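You operate a simulated robot arm through the tools that you are given. There is no shell and no other tool. Be economical: measure what you need, move in short steps, check, and stop when the job is done.

Carry out the task below with a simulated two-armed robot. There is one attempt and no reset: what you move stays moved.

TASK
Take the rag from the gap between the rigs on the work table and lay it out flat on the clear stretch of the work table.

Only the result counts: the job must be done as asked and must still hold three seconds after the hand-in. Knocking over, shifting, dropping, spilling or breaking anything else fails it.

THE ROBOT
Two 7-joint arms with two-finger parallel grippers on one trunk, on a base that drives. Base frame: it is fixed to the floor where the robot stands at the start and does not move with it; the origin is under the middle of the robot, x ahead of it, y to its left, z up. Readings come in m, rad, newtons and seconds.
The left shoulder is at the start at [0.03, 0.119, 0.935], the right one opposite. With the tool pointing down near the work surface each hand reaches from about 0.28 to 0.68 m from the robot's upright axis, wherever it stands, measured 20 degrees to its own side. Places, roughly: clear stretch of the work table [0.6, 1, 0.8]. Payload 3.43 kg a hand.
The tool frame of a hand sits at the grasp point between the pads (the TCP): z along the fingers, y along the line on which they close. The tips reach 0.03 m beyond it. The gripper opens to 0.094 m. The fingers are 0.028 m wide and 0.01 m thick; the gripper's body (0.05 by 0.096 m) begins 0.055 m behind the TCP.
Orientation is told as [roll, pitch, yaw] about the base's x, y, z axes, in that order, counted from this pose: with the fingers straight down and closing along the base's y, the tool's x points along the base's -x, its y along +y and its z along -z.

THE INTERFACE
- The arms move only by the tool nudge_tool. It takes "left_commands", "right_commands" or both (then of equal length, played together; a hand with none holds still); each is a list of rows, each a list of 7 numbers: the turn, a rotation vector about the base's x, y, z in units of 120 degrees (1.0 is 120 degrees), then the shift along the base's x, y, z in units of 250 mm (1.0 is 250 mm), then the gripper command, from -1 (shut) to 1 (fully open), values between in proportion. In form: [[ax, ay, az, dx, dy, dz, fingers], ...]. A call has 1 to 20 rows; each row is the pose to reach, as a shift and turn from the pose commanded when the call began. A call with a number of a shift or a turn outside -1 to 1 is refused whole. Rows are played at 5 a second. More than 0.05 m and 0.15 rad between two rows, or a gripper value outside its range, and nothing of the call is played. Where a pose cannot be reached the arm comes as near as it can. A force on the tool above 40 N (or 10 N above the force at the start of the call, whichever is more), or a blocked arm, ends the call early, and 0.2 s more pass. The fingers move at their own pace (about 0.072 m/s each) and stop on an object; they squeeze with about 34 N. The grip force told is the motor's: it shows also when the fingers shut on nothing. Time passes only in rows, and 0.2 s behind the last, so rows that repeat a pose let the fingers close. The reply holds the time, the measured pose of the TCP, the force on the tool along the base axes, the opening and the grip force, in the units named above and with some noise, with the torque about the TCP (base axes, N m) and any sound that the robot's microphone picked up, and new pictures: "views" is both (left out), scene, wrist or none (wrist: the cameras of the hands that moved).
- Cameras (640 x 400 px; columns grow to the right, rows downward): "scene" is now at [0.0154, 0.0393, 1.6172]; the picture's right is [0.62, -0.78, 0.00], its down [-0.65, -0.52, -0.55] and it looks along [0.43, 0.34, -0.83] (base axes); focal length 286 px, centre (320, 200). "left" rides on the left gripper at [0.076, -0.014, -0.102] in its tool frame; the picture's right is [0.18, 0.98, 0.00], its down [-0.75, 0.14, -0.64] and it looks along [-0.63, 0.12, 0.77] (tool axes); focal length 243 px, centre (320, 200). "right" rides on the right gripper at [0.076, 0.014, -0.102] in its tool frame; the picture's right is [-0.18, 0.98, 0.00], its down [-0.75, -0.14, -0.64] and it looks along [-0.63, -0.12, 0.77] (tool axes); focal length 243 px, centre (320, 200). There is no depth. A picture from a camera that has moved, and an enlarged one, comes with that camera's place and axes in the base frame and with its lens. The place of the scene camera against the robot may be out by one fixed shift of up to 0.025 m in any direction.
- raise_lower(by): slides the trunk up (or, below 0, down) by that many m; the arms and the scene camera ride with it, the base frame stays. It gives what a move gives, with no picture.
- drive_base(legs): drives the robot by 1 to 6 legs, each [ahead, turn to the left] in m and rad, along the robot's own axes; the way and the turn of a leg run together, so that a leg with both is an arc; at most 1.5 m and 3.142 rad a leg. The arms and the cameras ride along, it lands a little off, and it stops where it bumps. It gives what a move gives, and a new picture of the scene camera.
- aim_head(pan, tilt): turns the head with the scene camera to pan (to the left, within 2.496 rad either way) and tilt (down, from -0.506 to 1.204), counted from straight ahead of the robot. It gives what a move gives, and a new picture of the scene camera.
- inspect(camera, box): a new picture of the part [left, top, right, bottom] of that camera's present view, enlarged. No time passes.
- hand_in(): hands the job in; it is judged then, once.

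Go step by step. Nothing tells you exact positions but the pictures and the camera data: compare them with the known pose of the tool, close in by small moves and look again before you grip or let go. The budget is 120 turns and 260 pictures, counting those below and the enlarged ones. Unless the task says otherwise, let go and move clear before handing in, and close with one line.

The tools are called after "Call:" as name(argument=value, ...) on one line, values as JSON. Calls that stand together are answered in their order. nudge_tool: Moves the arms, as the interface text tells. Its arguments: {"type":"object","properties":{"left_commands":{"type":"array","items":{"type":"array","items":{"type":"number"}}},"right_commands":{"type":"array","items":{"type":"array","items":{"type":"number"}}},"views":{"type":"string","enum":["both","scene","wrist","none"]}},"required":[]} The other tools are called the same way: raise_lower (by) slides the trunk up or down; drive_base (legs) drives the base; aim_head (pan, tilt) turns the head that bears the scene camera; inspect (camera, box) takes an enlarged picture of a part of a camera's view; hand_in () hands the job in.

At the start:

```text
clock: 0.0
left_tcp_pos: [0.3248, 0.3655, 1.0531]
left_orientation: [-0.001, 0.001, 0.001]
left_contact_force: [0.3, 0.1, 0.3]
left_wrist_torque: [0.02, -0.01, -0.01]
left_gripper_width: 0.0942
left_grip_force: 0.1
right_tcp_pos: [0.2986, 0.0036, 1.1202]
right_orientation: [0.001, 0.0, -0.001]
right_contact_force: [-0.8, -0.4, 0.2]
right_wrist_torque: [0.0, 0.01, 0.02]
right_gripper_width: 0.0938
right_grip_force: 0.1
trunk travel left (down, up): [-0.2, 0.21]
robot x, y, heading: [-0.0001, -0.0009, 0.0]
head pan, tilt: [0.67, 0.984]
```

scene: 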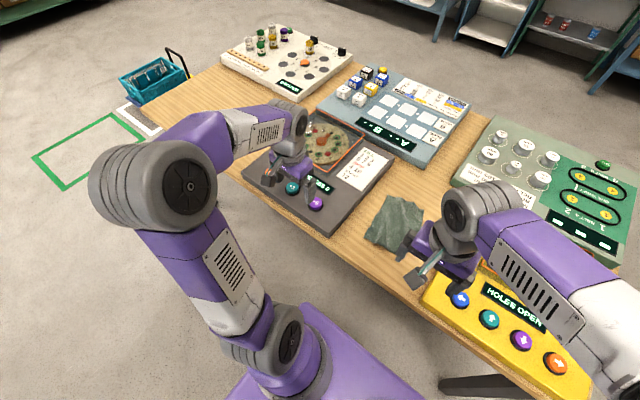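
right: 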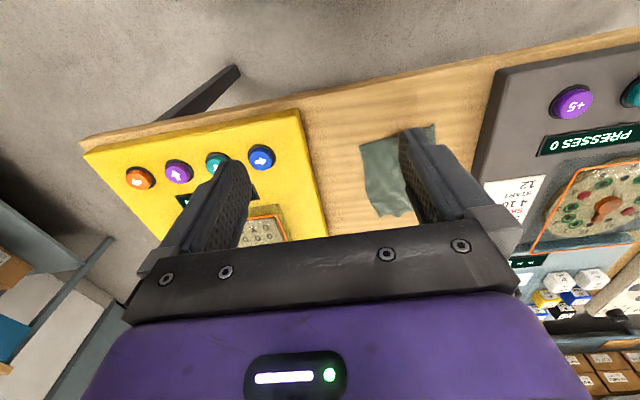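
left: 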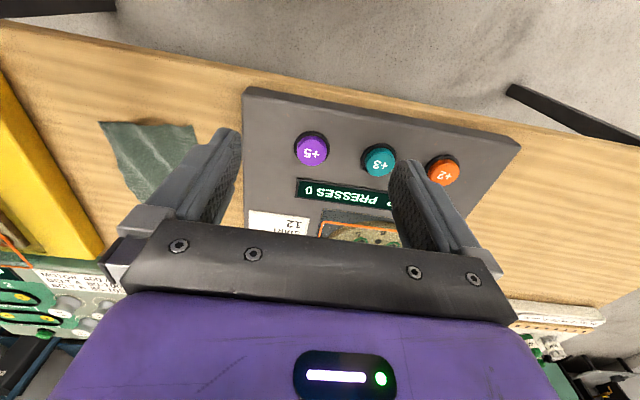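

The rag looks to be a grey-green cloth near [0.52, 0.13], between the yellow and grey rigs. The clear stretch is the bare wood left of the grey rig. I'll look closer at both.

Call:
inspect(camera="scene", box=[330, 150, 490, 250])

Call:
inspect(camera="right", box=[300, 80, 540, 230])

Call:
inspect(camera="left", box=[40, 80, 280, 230])

Call:
aim_head(pan=1.1, tilt=0.8)

```text
4.00 times, centred on (410, 200) of scene
camera zoom: at [0.0154, 0.0393, 1.6172], right [0.62, -0.78, 0.0], down [-0.65, -0.52, -0.55], along [0.43, 0.34, -0.83], focal length 1144 px, centre (-40, 200)
```

zoom: 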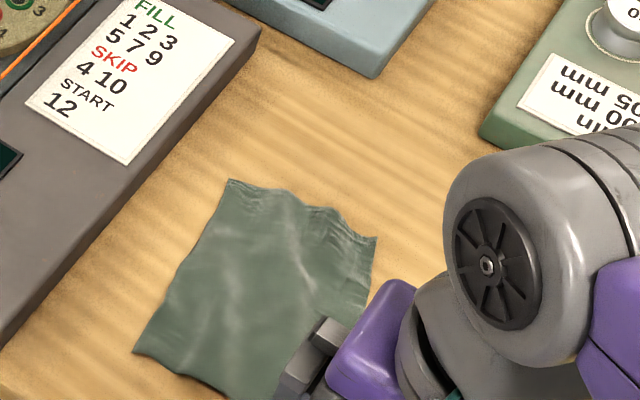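

```text
2.67 times, centred on (420, 155) of right
camera zoom: at [0.2217, 0.0177, 1.2213], right [0.18, 0.98, 0.0], down [0.75, -0.14, 0.64], along [0.63, -0.12, -0.77], focal length 647 px, centre (53, 320)
```

zoom: 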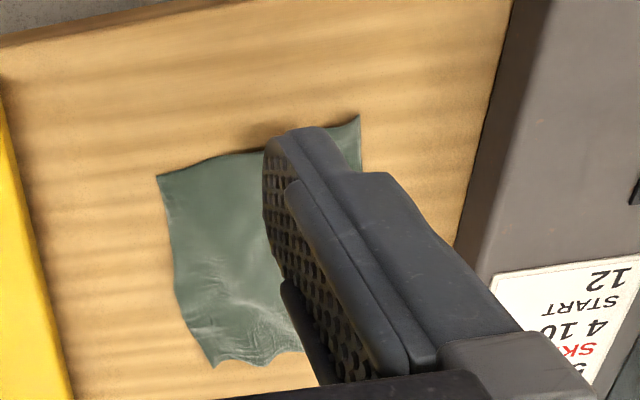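

```text
2.67 times, centred on (160, 155) of left
camera zoom: at [0.2501, 0.3518, 1.1548], right [-0.18, 0.98, 0.0], down [0.75, 0.14, 0.64], along [0.63, 0.12, -0.77], focal length 647 px, centre (747, 320)
```

zoom: 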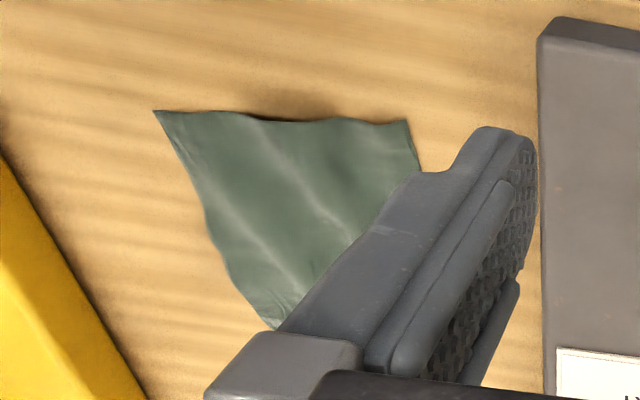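

```text
clock: 0.9
left_tcp_pos: [0.3246, 0.3645, 1.0522]
left_orientation: [0.002, 0.0, 0.0]
left_contact_force: [0.3, -0.2, 0.7]
left_wrist_torque: [0.02, 0.0, 0.01]
left_gripper_width: 0.0941
left_grip_force: 0.0
right_tcp_pos: [0.2978, 0.0041, 1.1204]
right_orientation: [-0.001, 0.0, 0.0]
right_contact_force: [1.1, -0.9, -0.2]
right_wrist_torque: [-0.01, -0.01, -0.01]
right_gripper_width: 0.0941
right_grip_force: 0.1
trunk travel left (down, up): [-0.2, 0.21]
robot x, y, heading: [-0.003, 0.0001, 0.001]
head pan, tilt: [1.1, 0.799]
camera scene: at [-0.0033, 0.0672, 1.6312], right [0.89, -0.45, 0.0], down [-0.33, -0.64, -0.7], along [0.32, 0.62, -0.72], focal length 286 px, centre (320, 200)
```

scene: 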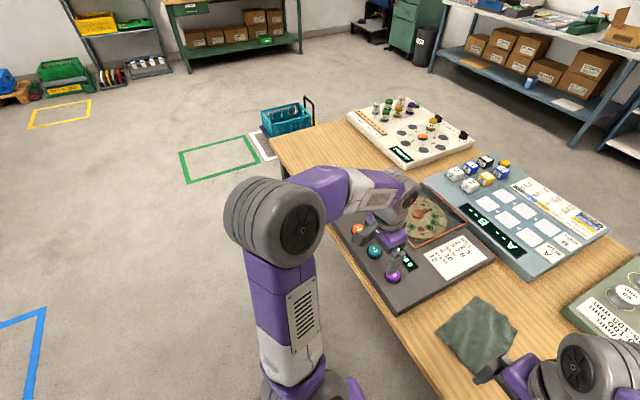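

The rag is about 0.135 × 0.2 m. Its near corners are at roughly [0.43, 0.19] and [0.45, 0.05], and its far corners at roughly [0.62, 0.22] and [0.65, 0.09]. The clear stretch runs from x 0.35 to 0.75 and y 0.7 to 1.25. I'll bring both hands over the near corners, turned to close along x.

Call:
nudge_tool(left_commands=[[0, 0, -0.0625, 0.035, -0.055, -0.0343, 0.1], [0, 0, -0.125, 0.07, -0.11, -0.0686, 0.1], [0, 0, -0.1875, 0.105, -0.165, -0.103, 0.1], [0, 0, -0.25, 0.14, -0.22, -0.137, 0.1], [0, 0, -0.3125, 0.175, -0.275, -0.1715, 0.1], [0, 0, -0.375, 0.21, -0.33, -0.206, 0.1], [0, 0, -0.4375, 0.245, -0.385, -0.24, 0.1], [0, 0, -0.5, 0.28, -0.44, -0.274, 0.1], [0, 0, -0.5625, 0.315, -0.495, -0.309, 0.1], [0, 0, -0.625, 0.35, -0.55, -0.343, 0.1], [0, 0, -0.6875, 0.385, -0.605, -0.377, 0.1], [0, 0, -0.75, 0.42, -0.66, -0.412, 0.1], [0, 0, -0.75, 0.42, -0.66, -0.412, 0.1]], right_commands=[[0, 0, 0.0625, 0.0504, 0.012, -0.0568, 0.1], [0, 0, 0.125, 0.1008, 0.024, -0.1136, 0.1], [0, 0, 0.1875, 0.151, 0.036, -0.17, 0.1], [0, 0, 0.25, 0.2016, 0.048, -0.227, 0.1], [0, 0, 0.3125, 0.252, 0.06, -0.284, 0.1], [0, 0, 0.375, 0.302, 0.072, -0.341, 0.1], [0, 0, 0.4375, 0.353, 0.084, -0.398, 0.1], [0, 0, 0.5, 0.403, 0.096, -0.454, 0.1], [0, 0, 0.5625, 0.454, 0.108, -0.511, 0.1], [0, 0, 0.625, 0.504, 0.12, -0.568, 0.1], [0, 0, 0.6875, 0.554, 0.132, -0.625, 0.1], [0, 0, 0.75, 0.605, 0.144, -0.682, 0.1], [0, 0, 0.75, 0.605, 0.144, -0.682, 0.1]], views="wrist")

Call:
aim_head(pan=0.3, tilt=1.0)

```text
clock: 3.7
left_tcp_pos: [0.4275, 0.2022, 0.9501]
left_orientation: [0.0, 0.001, -1.572]
left_contact_force: [-0.3, 0.4, 0.0]
left_wrist_torque: [-0.02, 0.02, 0.02]
left_gripper_width: 0.0518
left_grip_force: 0.1
right_tcp_pos: [0.448, 0.0384, 0.9506]
right_orientation: [0.0, 0.001, 1.573]
right_contact_force: [0.0, 0.2, -0.6]
right_wrist_torque: [0.0, -0.02, 0.01]
right_gripper_width: 0.0516
right_grip_force: 0.0
trunk travel left (down, up): [-0.2, 0.21]
robot x, y, heading: [0.0016, -0.0025, 0.001]
head pan, tilt: [1.1, 0.799]
camera right: at [0.435, -0.0378, 1.0509], right [-0.98, 0.18, 0.0], down [0.14, 0.75, 0.64], along [0.12, 0.63, -0.77], focal length 243 px, centre (320, 200)
camera left: at [0.4162, 0.2786, 1.0521], right [0.98, 0.18, 0.0], down [0.14, -0.75, 0.64], along [0.12, -0.63, -0.77], focal length 243 px, centre (320, 200)
```

right: 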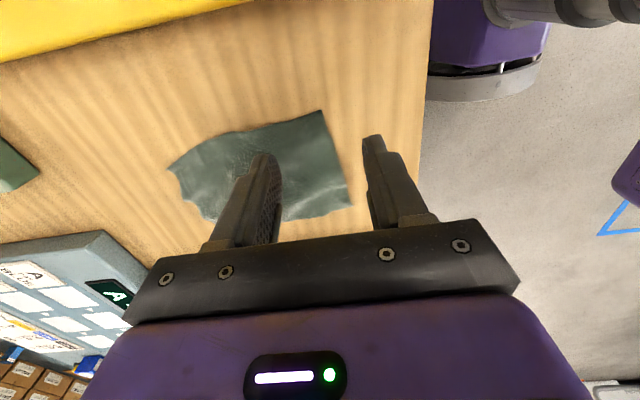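
left: 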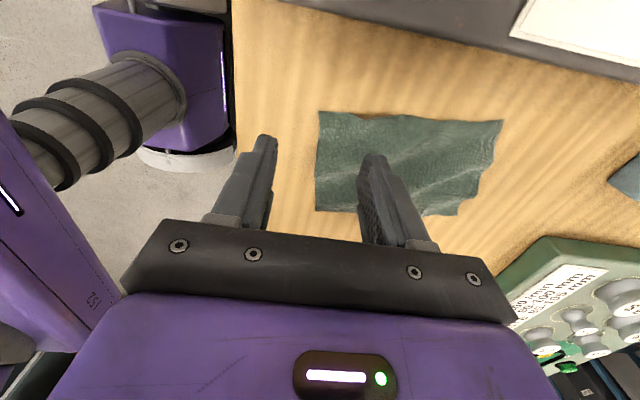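

```text
clock: 4.8
left_tcp_pos: [0.4281, 0.2024, 0.9494]
left_orientation: [0.001, -0.002, -1.572]
left_contact_force: [0.6, 0.3, -0.1]
left_wrist_torque: [-0.02, -0.01, 0.01]
left_gripper_width: 0.0517
left_grip_force: 0.0
right_tcp_pos: [0.4485, 0.0386, 0.9495]
right_orientation: [-0.001, 0.0, 1.571]
right_contact_force: [0.1, 0.9, -0.3]
right_wrist_torque: [0.0, -0.01, 0.0]
right_gripper_width: 0.0517
right_grip_force: 0.0
trunk travel left (down, up): [-0.2, 0.21]
robot x, y, heading: [0.0025, -0.0019, 0.003]
head pan, tilt: [0.3, 1.0]
camera scene: at [0.0265, 0.0161, 1.6161], right [0.3, -0.95, 0.0], down [-0.8, -0.25, -0.54], along [0.52, 0.16, -0.84], focal length 286 px, centre (320, 200)
```

scene: 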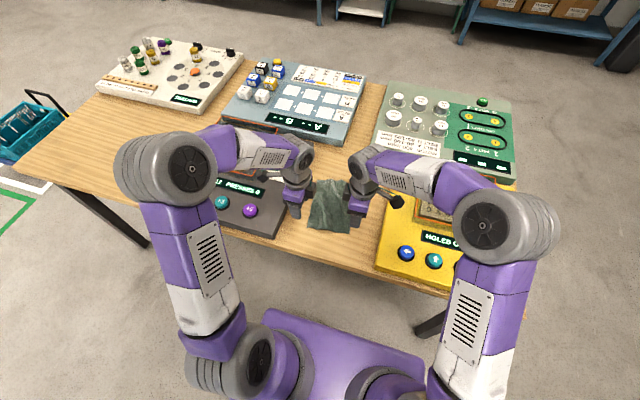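

Both wrist views agree on the near corners, [0.434, 0.188] and [0.452, 0.05], and the hands are clear of each other. I'll descend to just above the cloth, straddling its near edge.

Call:
nudge_tool(left_commands=[[0, 0, 0, 0.048, -0.054, -0.1, 0.1], [0, 0, 0, 0.096, -0.108, -0.2, 0.1], [0, 0, 0, 0.096, -0.108, -0.3, 0.1], [0, 0, 0, 0.096, -0.108, -0.4, 0.1], [0, 0, 0, 0.096, -0.108, -0.44, 0.1]], right_commands=[[0, 0, 0, 0.039, 0.049, -0.1, 0.1], [0, 0, 0, 0.078, 0.098, -0.2, 0.1], [0, 0, 0, 0.078, 0.098, -0.3, 0.1], [0, 0, 0, 0.078, 0.098, -0.4, 0.1], [0, 0, 0, 0.078, 0.098, -0.44, 0.1]], views="both")

```text
clock: 6.0
left_tcp_pos: [0.4515, 0.1728, 0.8378]
left_orientation: [0.001, 0.0, -1.571]
left_contact_force: [0.1, -0.3, 0.7]
left_wrist_torque: [0.03, 0.02, -0.01]
left_gripper_width: 0.0516
left_grip_force: 0.0
right_tcp_pos: [0.4678, 0.0666, 0.8404]
right_orientation: [0.0, 0.001, 1.572]
right_contact_force: [-0.6, 0.7, 1.0]
right_wrist_torque: [0.01, 0.03, 0.01]
right_gripper_width: 0.0517
right_grip_force: 0.0
trunk travel left (down, up): [-0.2, 0.21]
robot x, y, heading: [-0.0016, 0.0001, 0.001]
head pan, tilt: [0.3, 1.0]
camera scene: at [0.0266, 0.016, 1.6161], right [0.3, -0.96, 0.0], down [-0.8, -0.25, -0.54], along [0.52, 0.16, -0.84], focal length 286 px, centre (320, 200)
camera right: at [0.4533, -0.0104, 0.9413], right [-0.98, 0.18, 0.0], down [0.14, 0.75, 0.64], along [0.12, 0.63, -0.77], focal length 243 px, centre (320, 200)
camera left: at [0.4399, 0.25, 0.9406], right [0.98, 0.18, 0.0], down [0.14, -0.75, 0.64], along [0.12, -0.63, -0.77], focal length 243 px, centre (320, 200)
```

scene: 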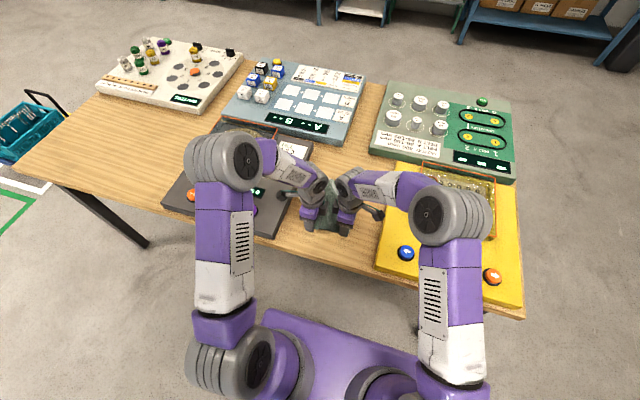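
right: 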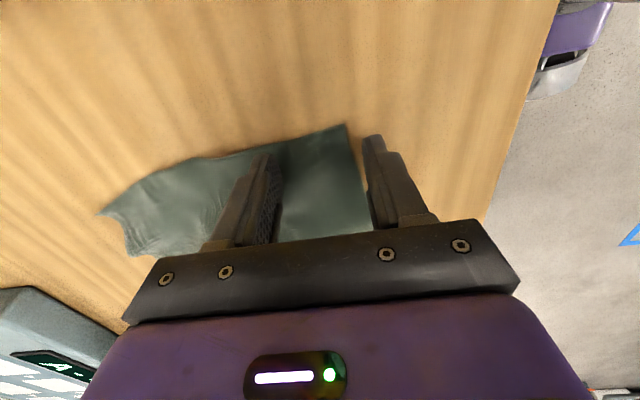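
left: 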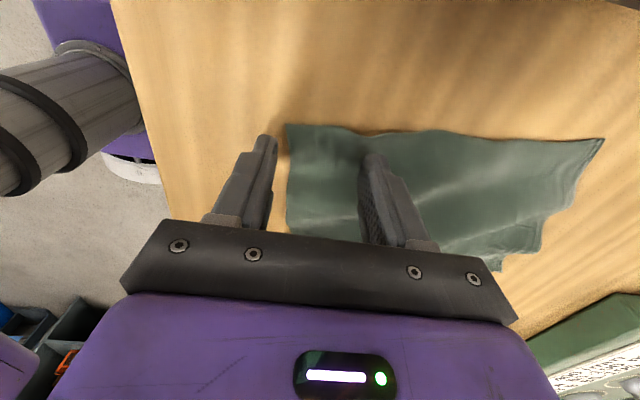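

Each hand has one finger just off the near edge and the other over the cloth. I'll lower to light contact and close.

Call:
nudge_tool(left_commands=[[0, 0, 0, 0, 0, -0.02, 0.1], [0, 0, 0, 0, 0, -0.036, 0.1], [0, 0, 0, 0, 0, -0.036, -0.5], [0, 0, 0, 0, 0, -0.036, -1], [0, 0, 0, 0, 0, -0.036, -1], [0, 0, 0, 0, 0, -0.036, -1]], right_commands=[[0, 0, 0, 0, 0, -0.02, 0.1], [0, 0, 0, 0, 0, -0.04, 0.1], [0, 0, 0, 0, 0, -0.04, -0.5], [0, 0, 0, 0, 0, -0.04, -1], [0, 0, 0, 0, 0, -0.04, -1], [0, 0, 0, 0, 0, -0.04, -1]], views="wrist")

```text
clock: 7.4
left_tcp_pos: [0.4511, 0.1727, 0.8317]
left_orientation: [0.002, 0.0, -1.569]
left_contact_force: [0.5, -1.2, 17.7]
left_wrist_torque: [0.12, -0.11, -0.01]
left_gripper_width: 0.0025
left_grip_force: 34.5
right_tcp_pos: [0.4663, 0.0648, 0.8299]
right_orientation: [-0.003, -0.001, 1.57]
right_contact_force: [3.3, 0.9, 12.7]
right_wrist_torque: [0.02, -0.17, 0.02]
right_gripper_width: 0.0026
right_grip_force: 33.7
trunk travel left (down, up): [-0.2, 0.21]
robot x, y, heading: [0.0014, -0.0005, -0.002]
head pan, tilt: [0.3, 1.0]
camera right: at [0.4528, -0.0115, 0.9322], right [-0.98, 0.18, 0.0], down [0.14, 0.75, 0.64], along [0.12, 0.63, -0.77], focal length 243 px, centre (320, 200)
camera left: at [0.4387, 0.2494, 0.9339], right [0.98, 0.18, 0.0], down [0.14, -0.75, 0.64], along [0.12, -0.63, -0.77], focal length 243 px, centre (320, 200)
```

right: 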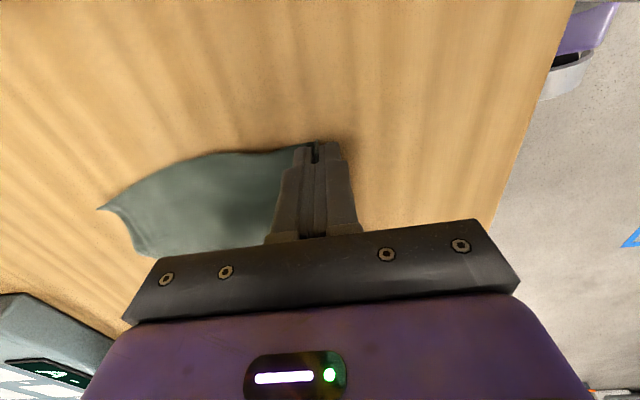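
left: 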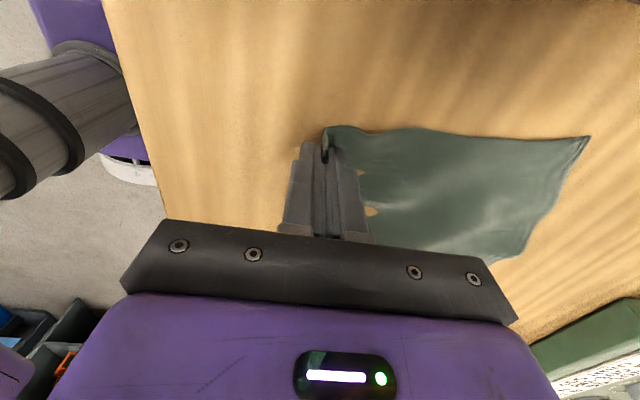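

Both hands hold 2.5 mm of cloth. I'll lift them slowly together and check.

Call:
nudge_tool(left_commands=[[0, 0, 0, 0, 0, 0.08, -1], [0, 0, 0, 0, 0, 0.2, -1], [0, 0, 0, 0, 0, 0.32, -1], [0, 0, 0, 0, 0, 0.44, -1], [0, 0, 0, 0, 0, 0.56, -1], [0, 0, 0, 0, 0, 0.68, -1], [0, 0, 0, 0, 0, 0.8, -1], [0, 0, 0, 0, 0, 0.92, -1], [0, 0, 0, 0, 0, 1, -1]], right_commands=[[0, 0, 0, 0, 0, 0.08, -1], [0, 0, 0, 0, 0, 0.2, -1], [0, 0, 0, 0, 0, 0.32, -1], [0, 0, 0, 0, 0, 0.44, -1], [0, 0, 0, 0, 0, 0.56, -1], [0, 0, 0, 0, 0, 0.68, -1], [0, 0, 0, 0, 0, 0.8, -1], [0, 0, 0, 0, 0, 0.92, -1], [0, 0, 0, 0, 0, 1, -1]], views="both")

```text
clock: 9.4
left_tcp_pos: [0.4546, 0.1752, 1.0807]
left_orientation: [-0.001, 0.0, -1.573]
left_contact_force: [-0.1, 0.3, 0.1]
left_wrist_torque: [-0.02, -0.01, -0.01]
left_gripper_width: 0.0024
left_grip_force: 34.1
right_tcp_pos: [0.4646, 0.0647, 1.0785]
right_orientation: [0.0, 0.0, 1.571]
right_contact_force: [-0.2, 0.7, -0.5]
right_wrist_torque: [-0.01, -0.05, 0.0]
right_gripper_width: 0.0025
right_grip_force: 34.2
trunk travel left (down, up): [-0.2, 0.21]
robot x, y, heading: [-0.0046, 0.0002, -0.003]
head pan, tilt: [0.3, 1.0]
camera scene: at [0.0263, 0.0159, 1.6161], right [0.3, -0.96, 0.0], down [-0.8, -0.25, -0.54], along [0.52, 0.16, -0.84], focal length 286 px, centre (320, 200)
camera right: at [0.452, -0.0119, 1.1795], right [-0.98, 0.18, 0.0], down [0.14, 0.75, 0.64], along [0.12, 0.63, -0.77], focal length 243 px, centre (320, 200)
camera left: at [0.4422, 0.2515, 1.1832], right [0.98, 0.18, 0.0], down [0.14, -0.75, 0.64], along [0.12, -0.63, -0.77], focal length 243 px, centre (320, 200)
```

scene: 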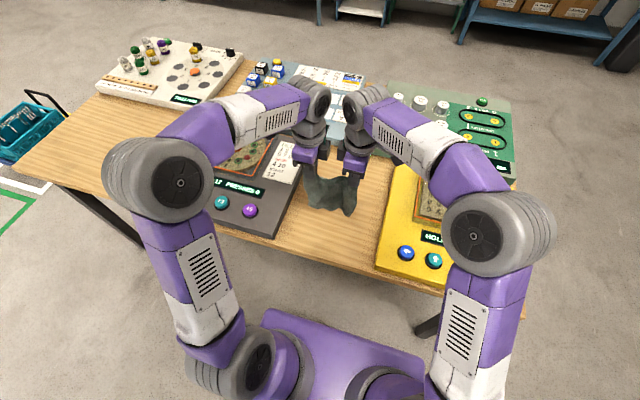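
right: 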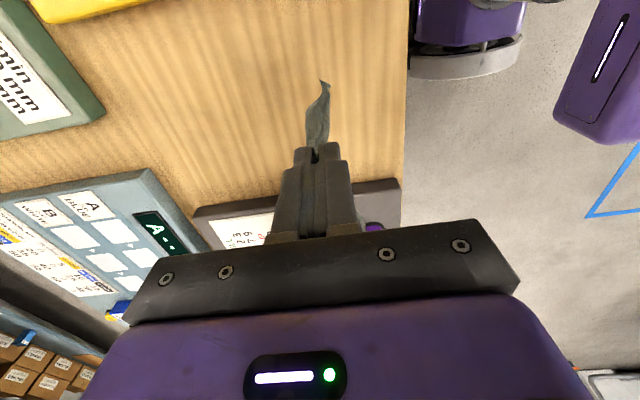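
left: 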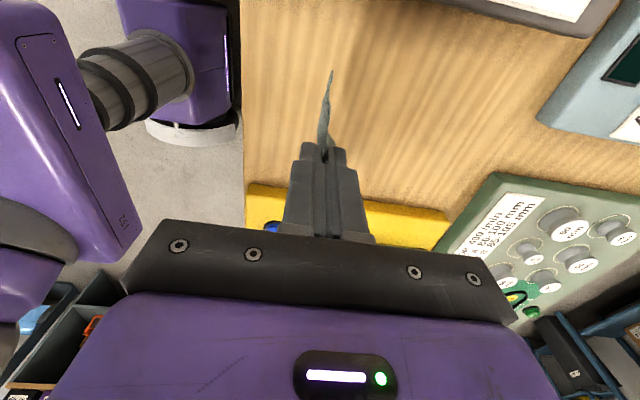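

The rag hangs straight between the two hands. I'll raise the trunk so it clears the rigs, then back off, turn, drive along the table and turn back.

Call:
raise_lower(by=0.12)

Call:
drive_base(legs=[[-0.15, 0], [0, 1.571], [0.88, 0], [0, -1.571]])

```text
clock: 10.9
left_tcp_pos: [0.4544, 0.1744, 1.1992]
left_orientation: [0.0, 0.0, -1.572]
left_contact_force: [-0.6, -0.9, -0.6]
left_wrist_torque: [0.03, 0.03, 0.01]
left_gripper_width: 0.0027
left_grip_force: 33.9
right_tcp_pos: [0.4661, 0.0644, 1.1979]
right_orientation: [-0.002, 0.0, 1.572]
right_contact_force: [-0.1, 0.5, 0.6]
right_wrist_torque: [-0.02, -0.05, 0.02]
right_gripper_width: 0.0028
right_grip_force: 34.0
trunk travel left (down, up): [-0.32, 0.09]
robot x, y, heading: [0.0007, -0.0009, 0.002]
head pan, tilt: [0.3, 1.0]
```

```text
clock: 24.4
left_tcp_pos: [0.2875, 1.0889, 1.2003]
left_orientation: [-0.001, 0.0, -1.577]
left_contact_force: [-0.9, 0.2, 0.8]
left_wrist_torque: [0.0, -0.01, 0.04]
left_gripper_width: 0.0026
left_grip_force: 34.1
right_tcp_pos: [0.2992, 0.9801, 1.1972]
right_orientation: [-0.001, 0.001, 1.567]
right_contact_force: [-1.1, 0.2, 0.6]
right_wrist_torque: [-0.01, 0.01, 0.04]
right_gripper_width: 0.0024
right_grip_force: 34.4
trunk travel left (down, up): [-0.32, 0.09]
robot x, y, heading: [-0.1638, 0.9185, -0.007]
head pan, tilt: [0.3, 1.0]
camera scene: at [-0.1409, 0.9331, 1.7361], right [0.29, -0.96, 0.0], down [-0.81, -0.24, -0.54], along [0.52, 0.16, -0.84], focal length 286 px, centre (320, 200)
```

scene: 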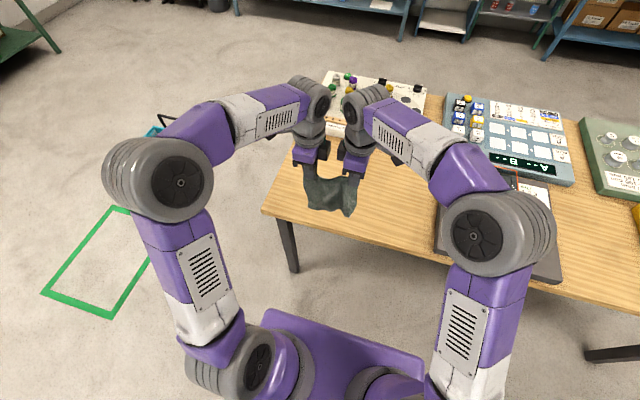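

The robot is now in front of the clear stretch, with the hands at y≈1.03. I'll drive ahead a little, then lower the trunk so the rag still hangs just above the table.

Call:
drive_base(legs=[[0.2, 0.007]])

Call:
raise_lower(by=-0.12)

Call:
aim_head(pan=0.0, tilt=0.95)

```text
clock: 26.0
left_tcp_pos: [0.4846, 1.0898, 1.1992]
left_orientation: [0.0, -0.001, -1.573]
left_contact_force: [0.3, 0.1, 0.2]
left_wrist_torque: [-0.01, 0.01, 0.05]
left_gripper_width: 0.0028
left_grip_force: 34.2
right_tcp_pos: [0.4948, 0.9809, 1.1981]
right_orientation: [0.0, 0.001, 1.568]
right_contact_force: [-0.3, -0.8, -0.9]
right_wrist_torque: [0.02, 0.0, 0.04]
right_gripper_width: 0.0027
right_grip_force: 34.0
trunk travel left (down, up): [-0.32, 0.09]
robot x, y, heading: [0.0281, 0.9153, -0.001]
head pan, tilt: [0.3, 1.0]
camera scene: at [0.0561, 0.9327, 1.7361], right [0.29, -0.96, 0.0], down [-0.8, -0.25, -0.54], along [0.52, 0.16, -0.84], focal length 286 px, centre (320, 200)
```

scene: 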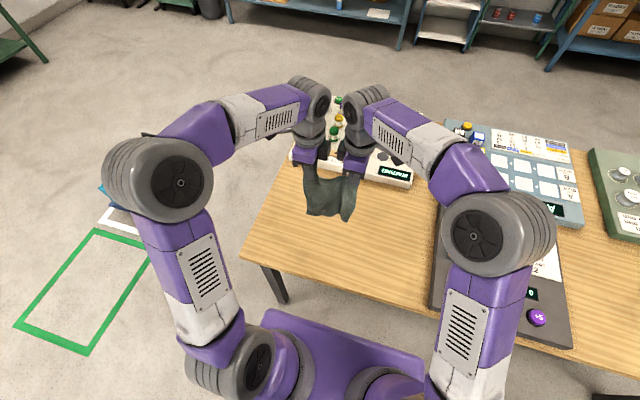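

```text
clock: 27.5
left_tcp_pos: [0.484, 1.0904, 1.0799]
left_orientation: [0.0, 0.0, -1.572]
left_contact_force: [0.0, -0.6, 0.6]
left_wrist_torque: [-0.02, -0.01, 0.05]
left_gripper_width: 0.0024
left_grip_force: 33.4
right_tcp_pos: [0.4948, 0.9801, 1.0774]
right_orientation: [0.001, 0.0, 1.57]
right_contact_force: [-1.0, 0.1, -0.6]
right_wrist_torque: [0.02, -0.02, 0.04]
right_gripper_width: 0.0026
right_grip_force: 34.0
trunk travel left (down, up): [-0.2, 0.21]
robot x, y, heading: [0.0308, 0.9187, -0.002]
head pan, tilt: [0.3, 1.0]
```

```text
clock: 28.3
left_tcp_pos: [0.4848, 1.0911, 1.0813]
left_orientation: [0.0, 0.001, -1.573]
left_contact_force: [0.4, 0.4, 0.3]
left_wrist_torque: [0.0, -0.01, 0.07]
left_gripper_width: 0.0026
left_grip_force: 34.2
right_tcp_pos: [0.496, 0.9808, 1.0784]
right_orientation: [0.001, 0.001, 1.571]
right_contact_force: [-0.3, -0.4, 0.2]
right_wrist_torque: [-0.03, 0.03, 0.04]
right_gripper_width: 0.0025
right_grip_force: 33.7
trunk travel left (down, up): [-0.2, 0.21]
robot x, y, heading: [0.0299, 0.9161, 0.002]
head pan, tilt: [0.0, 0.949]
camera scene: at [0.0618, 0.9121, 1.6197], right [0.0, -1.0, 0.0], down [-0.81, 0.0, -0.58], along [0.58, 0.0, -0.81], focal length 286 px, centre (320, 200)
```

scene: 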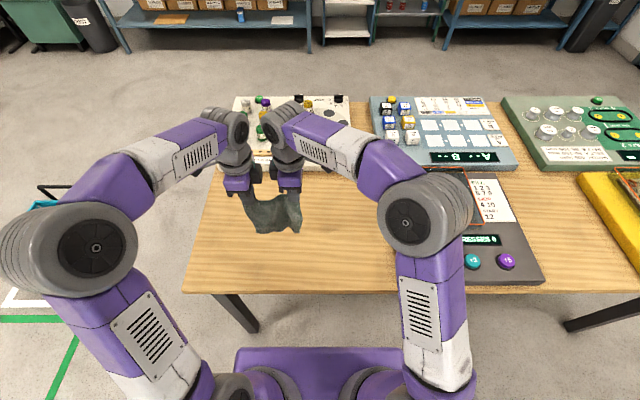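

Now I'll reach forward and lower until the bottom edge of the rag almost touches the table.

Call:
nudge_tool(left_commands=[[0, 0, 0, 0.1, 0, 0, -1], [0, 0, 0, 0.2, 0, 0, -1], [0, 0, 0, 0.3, 0, 0, -1], [0, 0, 0, 0.4, 0, -0.04, -1], [0, 0, 0, 0.48, 0, -0.1, -1], [0, 0, 0, 0.52, 0, -0.16, -1], [0, 0, 0, 0.52, 0, -0.2, -1], [0, 0, 0, 0.52, 0, -0.2, -1], [0, 0, 0, 0.52, 0, -0.2, -1]], right_commands=[[0, 0, 0, 0.1, 0, 0, -1], [0, 0, 0, 0.2, 0, 0, -1], [0, 0, 0, 0.3, 0, 0, -1], [0, 0, 0, 0.4, 0, -0.04, -1], [0, 0, 0, 0.48, 0, -0.1, -1], [0, 0, 0, 0.52, 0, -0.16, -1], [0, 0, 0, 0.52, 0, -0.2, -1], [0, 0, 0, 0.52, 0, -0.2, -1], [0, 0, 0, 0.52, 0, -0.2, -1]], views="both")

Call:
inspect(camera="scene", box=[180, 100, 380, 225])

```text
clock: 30.3
left_tcp_pos: [0.6172, 1.092, 1.031]
left_orientation: [0.001, 0.001, -1.572]
left_contact_force: [1.1, -0.9, 0.9]
left_wrist_torque: [-0.01, -0.01, 0.02]
left_gripper_width: 0.0025
left_grip_force: 34.0
right_tcp_pos: [0.6174, 0.9748, 1.0329]
right_orientation: [0.002, 0.0, 1.568]
right_contact_force: [0.2, 0.6, 0.3]
right_wrist_torque: [0.0, 0.0, 0.01]
right_gripper_width: 0.0025
right_grip_force: 34.0
right hand out of reach, approached as far as the arm can: row 5, 6, 7, 8, 9
trunk travel left (down, up): [-0.2, 0.21]
robot x, y, heading: [0.0282, 0.9159, 0.0]
head pan, tilt: [0.0, 0.949]
camera scene: at [0.0618, 0.912, 1.6197], right [0.0, -1.0, 0.0], down [-0.81, 0.0, -0.58], along [0.58, 0.0, -0.81], focal length 286 px, centre (320, 200)
camera right: at [0.6033, 0.8977, 1.1338], right [-0.98, 0.19, 0.0], down [0.14, 0.75, 0.64], along [0.12, 0.63, -0.77], focal length 243 px, centre (320, 200)
camera left: at [0.6031, 1.1684, 1.1334], right [0.98, 0.18, 0.0], down [0.14, -0.75, 0.64], along [0.12, -0.63, -0.77], focal length 243 px, centre (320, 200)
```

scene: 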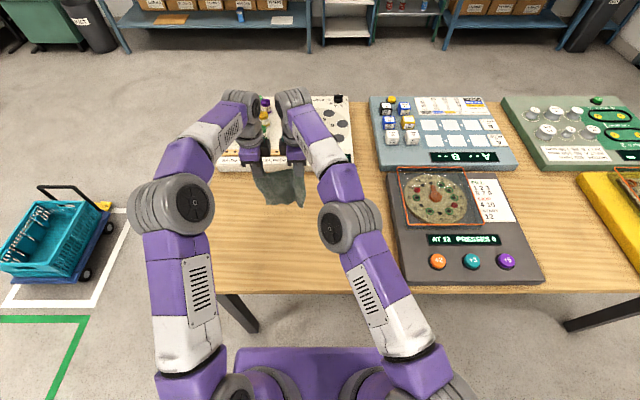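
right: 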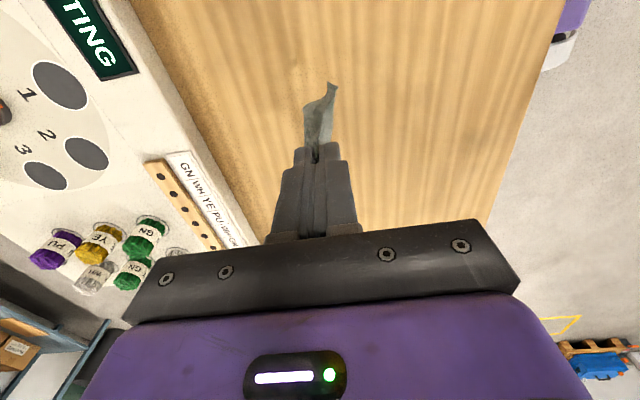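
left: 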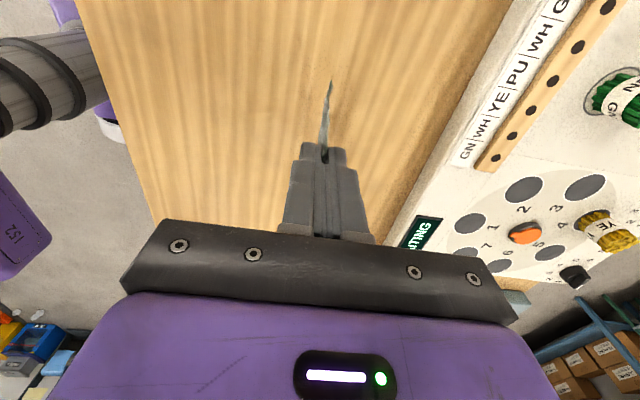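

```text
3.20 times, centred on (280, 162) of scene
camera zoom: at [0.0618, 0.912, 1.6197], right [0.0, -1.0, 0.0], down [-0.81, 0.0, -0.58], along [0.58, 0.0, -0.81], focal length 916 px, centre (448, 320)
```

zoom: 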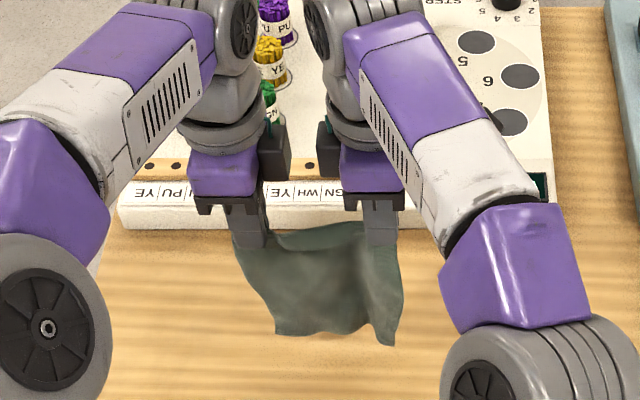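

The bottom edge is just off the table. I'll lay the rag by lowering and pulling back toward the robot at the same rate.

Call:
nudge_tool(left_commands=[[0, 0, 0, 0, 0, -0.06, -1], [0, 0, 0, 0, 0, -0.12, -1], [0, 0, 0, -0.053, 0, -0.167, -1], [0, 0, 0, -0.106, 0, -0.214, -1], [0, 0, 0, -0.159, 0, -0.261, -1], [0, 0, 0, -0.211, 0, -0.309, -1], [0, 0, 0, -0.264, 0, -0.356, -1], [0, 0, 0, -0.317, 0, -0.403, -1], [0, 0, 0, -0.37, 0, -0.45, -1], [0, 0, 0, -0.423, 0, -0.497, -1]], right_commands=[[0, 0, 0, 0, 0, -0.06, -1], [0, 0, 0, 0, 0, -0.12, -1], [0, 0, 0, -0.053, 0, -0.167, -1], [0, 0, 0, -0.106, 0, -0.214, -1], [0, 0, 0, -0.159, 0, -0.261, -1], [0, 0, 0, -0.211, 0, -0.309, -1], [0, 0, 0, -0.264, 0, -0.356, -1], [0, 0, 0, -0.317, 0, -0.403, -1], [0, 0, 0, -0.37, 0, -0.45, -1], [0, 0, 0, -0.423, 0, -0.497, -1]], views="both")

Call:
inspect(camera="scene", box=[180, 125, 380, 250])

```text
clock: 32.5
left_tcp_pos: [0.5066, 1.0921, 0.9075]
left_orientation: [0.001, 0.0, -1.572]
left_contact_force: [-0.5, -1.0, -0.6]
left_wrist_torque: [-0.03, 0.02, 0.04]
left_gripper_width: 0.0026
left_grip_force: 34.0
right_tcp_pos: [0.5101, 0.9732, 0.906]
right_orientation: [0.0, 0.0, 1.569]
right_contact_force: [0.1, -0.6, -0.7]
right_wrist_torque: [0.0, -0.04, 0.08]
right_gripper_width: 0.0027
right_grip_force: 34.2
trunk travel left (down, up): [-0.2, 0.21]
robot x, y, heading: [0.0304, 0.9182, -0.001]
head pan, tilt: [0.0, 0.949]
camera scene: at [0.0616, 0.912, 1.6197], right [0.0, -1.0, 0.0], down [-0.81, 0.0, -0.58], along [0.58, 0.0, -0.81], focal length 286 px, centre (320, 200)
camera right: at [0.4956, 0.8966, 1.0069], right [-0.98, 0.19, 0.0], down [0.14, 0.75, 0.64], along [0.12, 0.63, -0.77], focal length 243 px, centre (320, 200)
camera left: at [0.4951, 1.1679, 1.0094], right [0.98, 0.18, 0.0], down [0.14, -0.75, 0.64], along [0.12, -0.63, -0.77], focal length 243 px, centre (320, 200)
```

scene: 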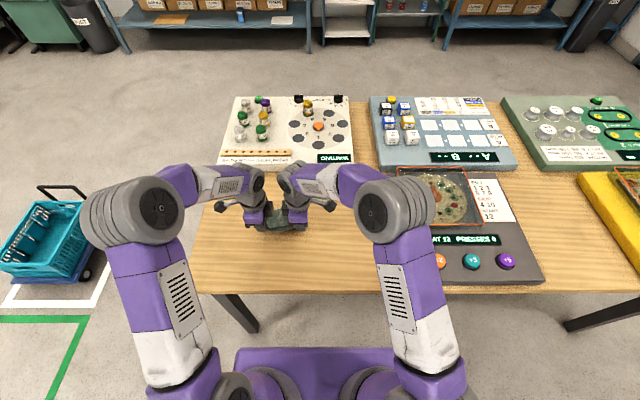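
right: 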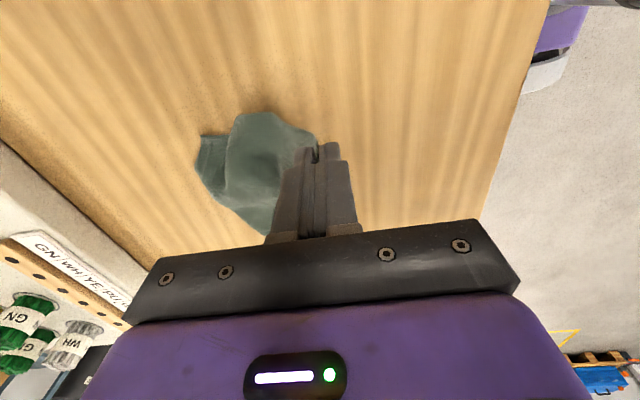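
left: 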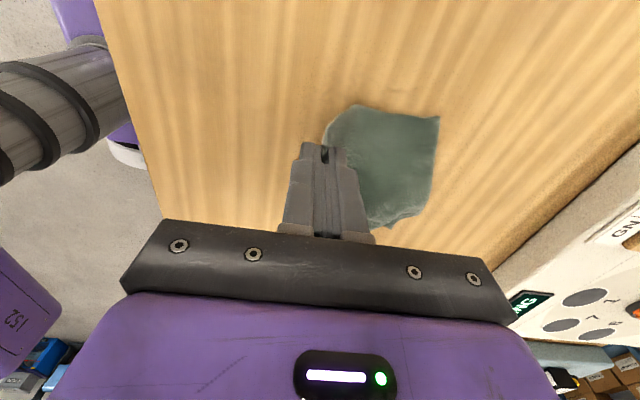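

```text
3.20 times, centred on (280, 188) of scene
camera zoom: at [0.0616, 0.912, 1.6197], right [0.0, -1.0, 0.0], down [-0.81, 0.0, -0.58], along [0.58, 0.0, -0.81], focal length 916 px, centre (448, 240)
```

zoom: 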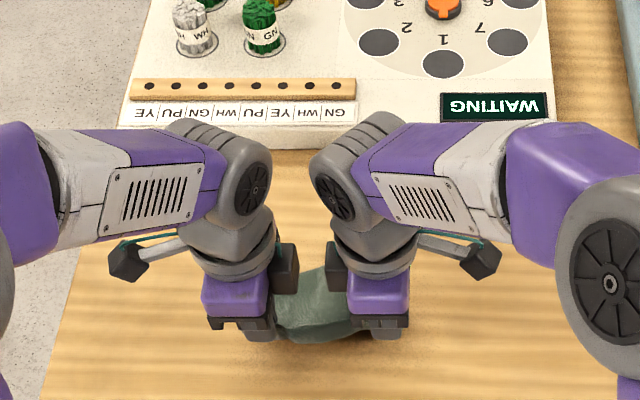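

The cloth has some slack, bulging on the robot's side. I'll pull back at this height until it's taut, then lower while pulling.

Call:
nudge_tool(left_commands=[[0, 0, 0, -0.05, 0, 0, -1], [0, 0, 0, -0.1, 0, 0, -1], [0, 0, 0, -0.15, 0, 0, -1], [0, 0, 0, -0.2, 0, 0, -1], [0, 0, 0, -0.25, 0, 0, -1], [0, 0, 0, -0.28, 0, -0.04, -1], [0, 0, 0, -0.3, 0, -0.08, -1], [0, 0, 0, -0.32, 0, -0.12, -1], [0, 0, 0, -0.34, 0, -0.16, -1]], right_commands=[[0, 0, 0, -0.05, 0, 0, -1], [0, 0, 0, -0.1, 0, 0, -1], [0, 0, 0, -0.15, 0, 0, -1], [0, 0, 0, -0.2, 0, 0, -1], [0, 0, 0, -0.25, 0, 0, -1], [0, 0, 0, -0.28, 0, -0.04, -1], [0, 0, 0, -0.3, 0, -0.08, -1], [0, 0, 0, -0.32, 0, -0.12, -1], [0, 0, 0, -0.34, 0, -0.16, -1]], views="both")

```text
clock: 34.5
left_tcp_pos: [0.4226, 1.0901, 0.8661]
left_orientation: [0.0, 0.0, -1.574]
left_contact_force: [0.2, -0.2, 0.0]
left_wrist_torque: [-0.03, 0.03, 0.04]
left_gripper_width: 0.0027
left_grip_force: 33.9
right_tcp_pos: [0.4266, 0.9739, 0.8674]
right_orientation: [0.001, 0.0, 1.57]
right_contact_force: [-0.1, 0.6, -0.4]
right_wrist_torque: [-0.02, 0.03, 0.05]
right_gripper_width: 0.0026
right_grip_force: 33.8
trunk travel left (down, up): [-0.2, 0.21]
robot x, y, heading: [0.028, 0.912, -0.0]
head pan, tilt: [0.0, 0.949]
camera scene: at [0.0619, 0.9121, 1.6197], right [0.0, -1.0, 0.0], down [-0.81, 0.0, -0.58], along [0.58, 0.0, -0.81], focal length 286 px, centre (320, 200)
camera right: at [0.4118, 0.8973, 0.968], right [-0.98, 0.19, 0.0], down [0.14, 0.75, 0.64], along [0.12, 0.63, -0.77], focal length 243 px, centre (320, 200)
camera left: at [0.4107, 1.1669, 0.9675], right [0.98, 0.18, 0.0], down [0.14, -0.75, 0.64], along [0.12, -0.63, -0.77], focal length 243 px, centre (320, 200)
```

scene: 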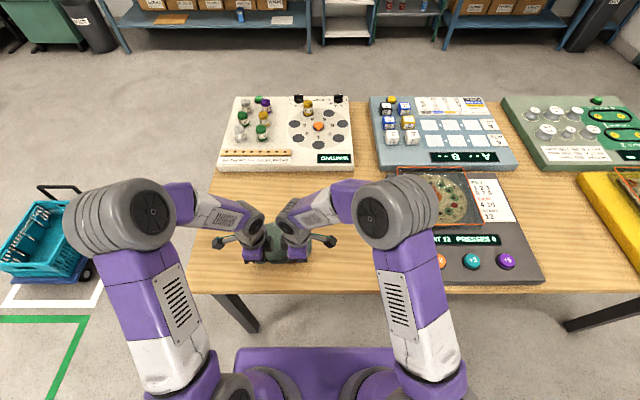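
right: 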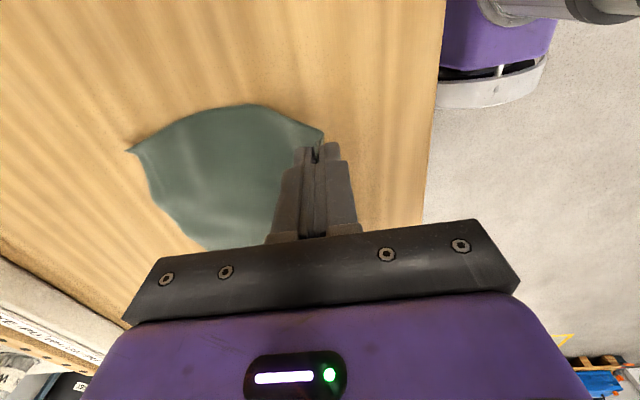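
left: 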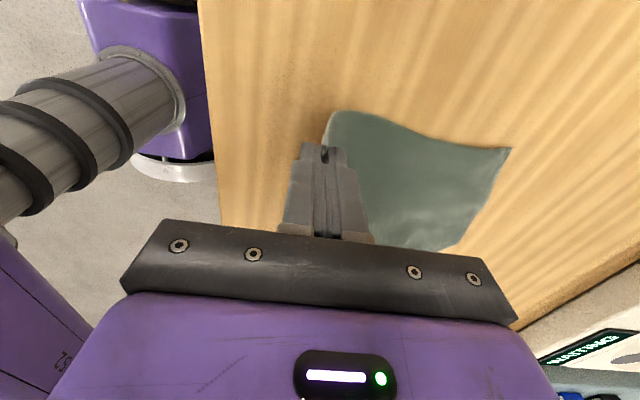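

The rag is now spread with only a little sag. I'll finish the lay with the last bit of lowering and pull.

Call:
nudge_tool(left_commands=[[0, 0, 0, -0.03, 0, -0.03, -1], [0, 0, 0, -0.06, 0, -0.06, -1], [0, 0, 0, -0.08, 0, -0.09, -1], [0, 0, 0, -0.09, 0, -0.115, -1], [0, 0, 0, -0.1, 0, -0.128, -1], [0, 0, 0, -0.1, 0, -0.128, -1]], right_commands=[[0, 0, 0, -0.03, 0, -0.03, -1], [0, 0, 0, -0.06, 0, -0.06, -1], [0, 0, 0, -0.08, 0, -0.09, -1], [0, 0, 0, -0.09, 0, -0.115, -1], [0, 0, 0, -0.1, 0, -0.132, -1], [0, 0, 0, -0.1, 0, -0.132, -1]], views="wrist")

```text
clock: 35.9
left_tcp_pos: [0.3986, 1.0908, 0.8342]
left_orientation: [0.0, 0.001, -1.572]
left_contact_force: [0.0, 0.2, -0.7]
left_wrist_torque: [0.01, 0.03, 0.05]
left_gripper_width: 0.0025
left_grip_force: 34.2
right_tcp_pos: [0.4006, 0.9761, 0.8332]
right_orientation: [-0.001, -0.001, 1.569]
right_contact_force: [0.1, -0.4, 0.0]
right_wrist_torque: [0.0, -0.06, 0.05]
right_gripper_width: 0.0029
right_grip_force: 34.4
trunk travel left (down, up): [-0.2, 0.21]
robot x, y, heading: [0.0317, 0.9122, -0.001]
head pan, tilt: [0.0, 0.949]
camera right: at [0.3872, 0.899, 0.9348], right [-0.98, 0.19, 0.0], down [0.14, 0.75, 0.64], along [0.12, 0.63, -0.77], focal length 243 px, centre (320, 200)
camera left: at [0.3862, 1.1673, 0.936], right [0.98, 0.18, 0.0], down [0.14, -0.75, 0.64], along [0.12, -0.63, -0.77], focal length 243 px, centre (320, 200)
```

right: 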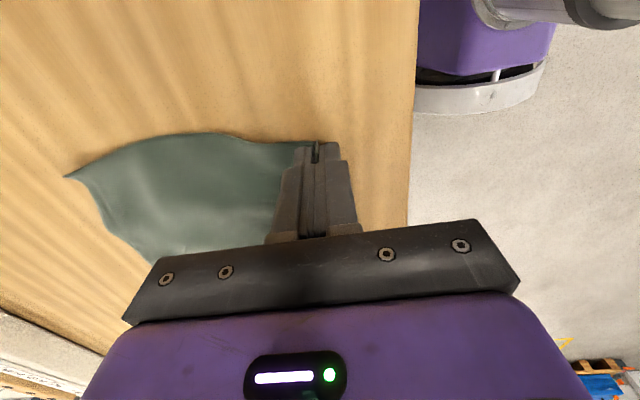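
left: 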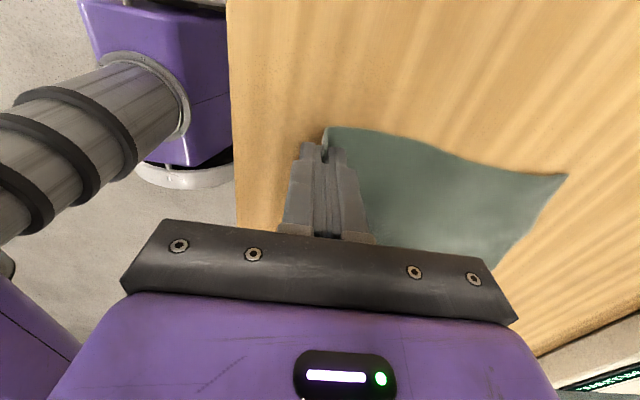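

The rag lies extended on the wood with its near edge at x≈0.38, inside the table edge at 0.35. I'll release gently and lift straight up.

Call:
nudge_tool(left_commands=[[0, 0, 0, 0, 0, 0, -0.7], [0, 0, 0, 0, 0, 0, -0.4], [0, 0, 0, 0, 0, 0, -0.1], [0, 0, 0, 0, 0, 0.02, 0.1], [0, 0, 0, 0, 0, 0.06, 0.1], [0, 0, 0, 0, 0, 0.14, 0.1], [0, 0, 0, 0, 0, 0.26, 0.1], [0, 0, 0, 0, 0, 0.4, 0.1]], right_commands=[[0, 0, 0, 0, 0, 0, -0.7], [0, 0, 0, 0, 0, 0, -0.4], [0, 0, 0, 0, 0, 0, -0.1], [0, 0, 0, 0, 0, 0.02, 0.1], [0, 0, 0, 0, 0, 0.06, 0.1], [0, 0, 0, 0, 0, 0.14, 0.1], [0, 0, 0, 0, 0, 0.26, 0.1], [0, 0, 0, 0, 0, 0.4, 0.1]], views="both")

```text
clock: 37.7
left_tcp_pos: [0.3968, 1.0915, 0.9349]
left_orientation: [0.0, 0.0, -1.572]
left_contact_force: [0.2, 0.1, 0.3]
left_wrist_torque: [0.03, -0.02, 0.01]
left_gripper_width: 0.0517
left_grip_force: 0.2
right_tcp_pos: [0.3994, 0.9737, 0.9364]
right_orientation: [0.001, 0.001, 1.569]
right_contact_force: [-0.3, -0.3, 1.0]
right_wrist_torque: [-0.03, -0.01, 0.01]
right_gripper_width: 0.0517
right_grip_force: 0.1
trunk travel left (down, up): [-0.2, 0.21]
robot x, y, heading: [0.0285, 0.9152, 0.005]
head pan, tilt: [0.0, 0.949]
camera scene: at [0.0606, 0.9117, 1.6198], right [0.0, -1.0, 0.0], down [-0.81, 0.0, -0.58], along [0.58, 0.0, -0.81], focal length 286 px, centre (320, 200)
camera right: at [0.3851, 0.8967, 1.0377], right [-0.98, 0.19, 0.0], down [0.14, 0.75, 0.64], along [0.12, 0.63, -0.77], focal length 243 px, centre (320, 200)
camera left: at [0.3854, 1.1682, 1.0386], right [0.98, 0.18, 0.0], down [0.14, -0.75, 0.64], along [0.12, -0.63, -0.77], focal length 243 px, centre (320, 200)
```

scene: 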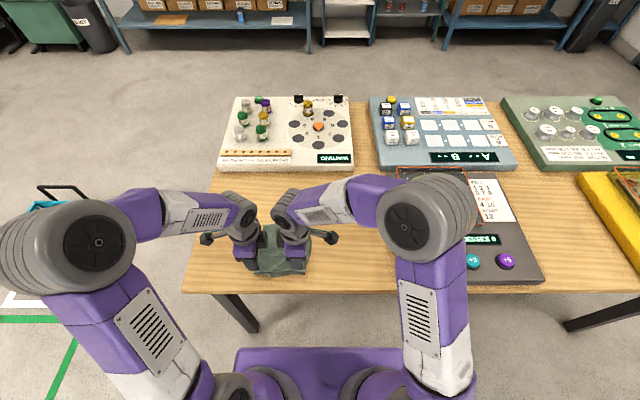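
right: 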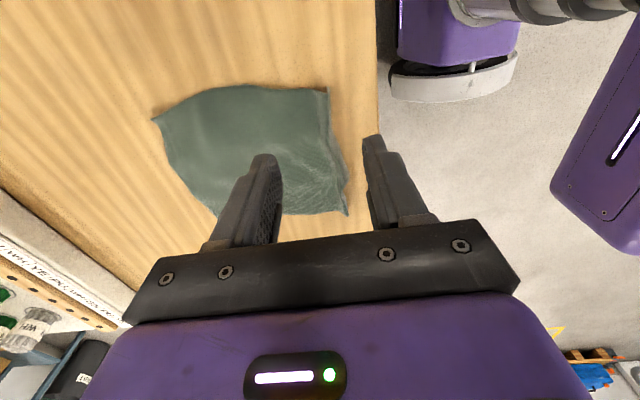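
left: 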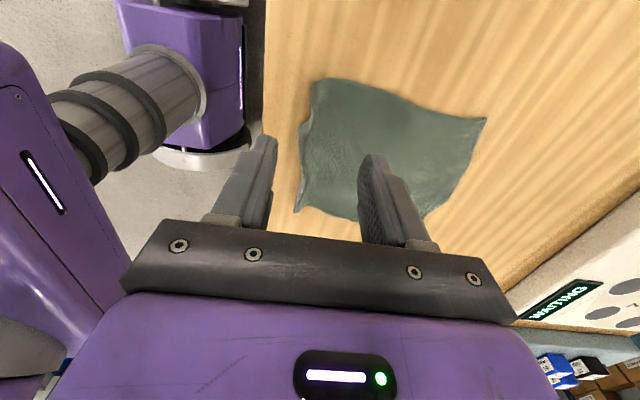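

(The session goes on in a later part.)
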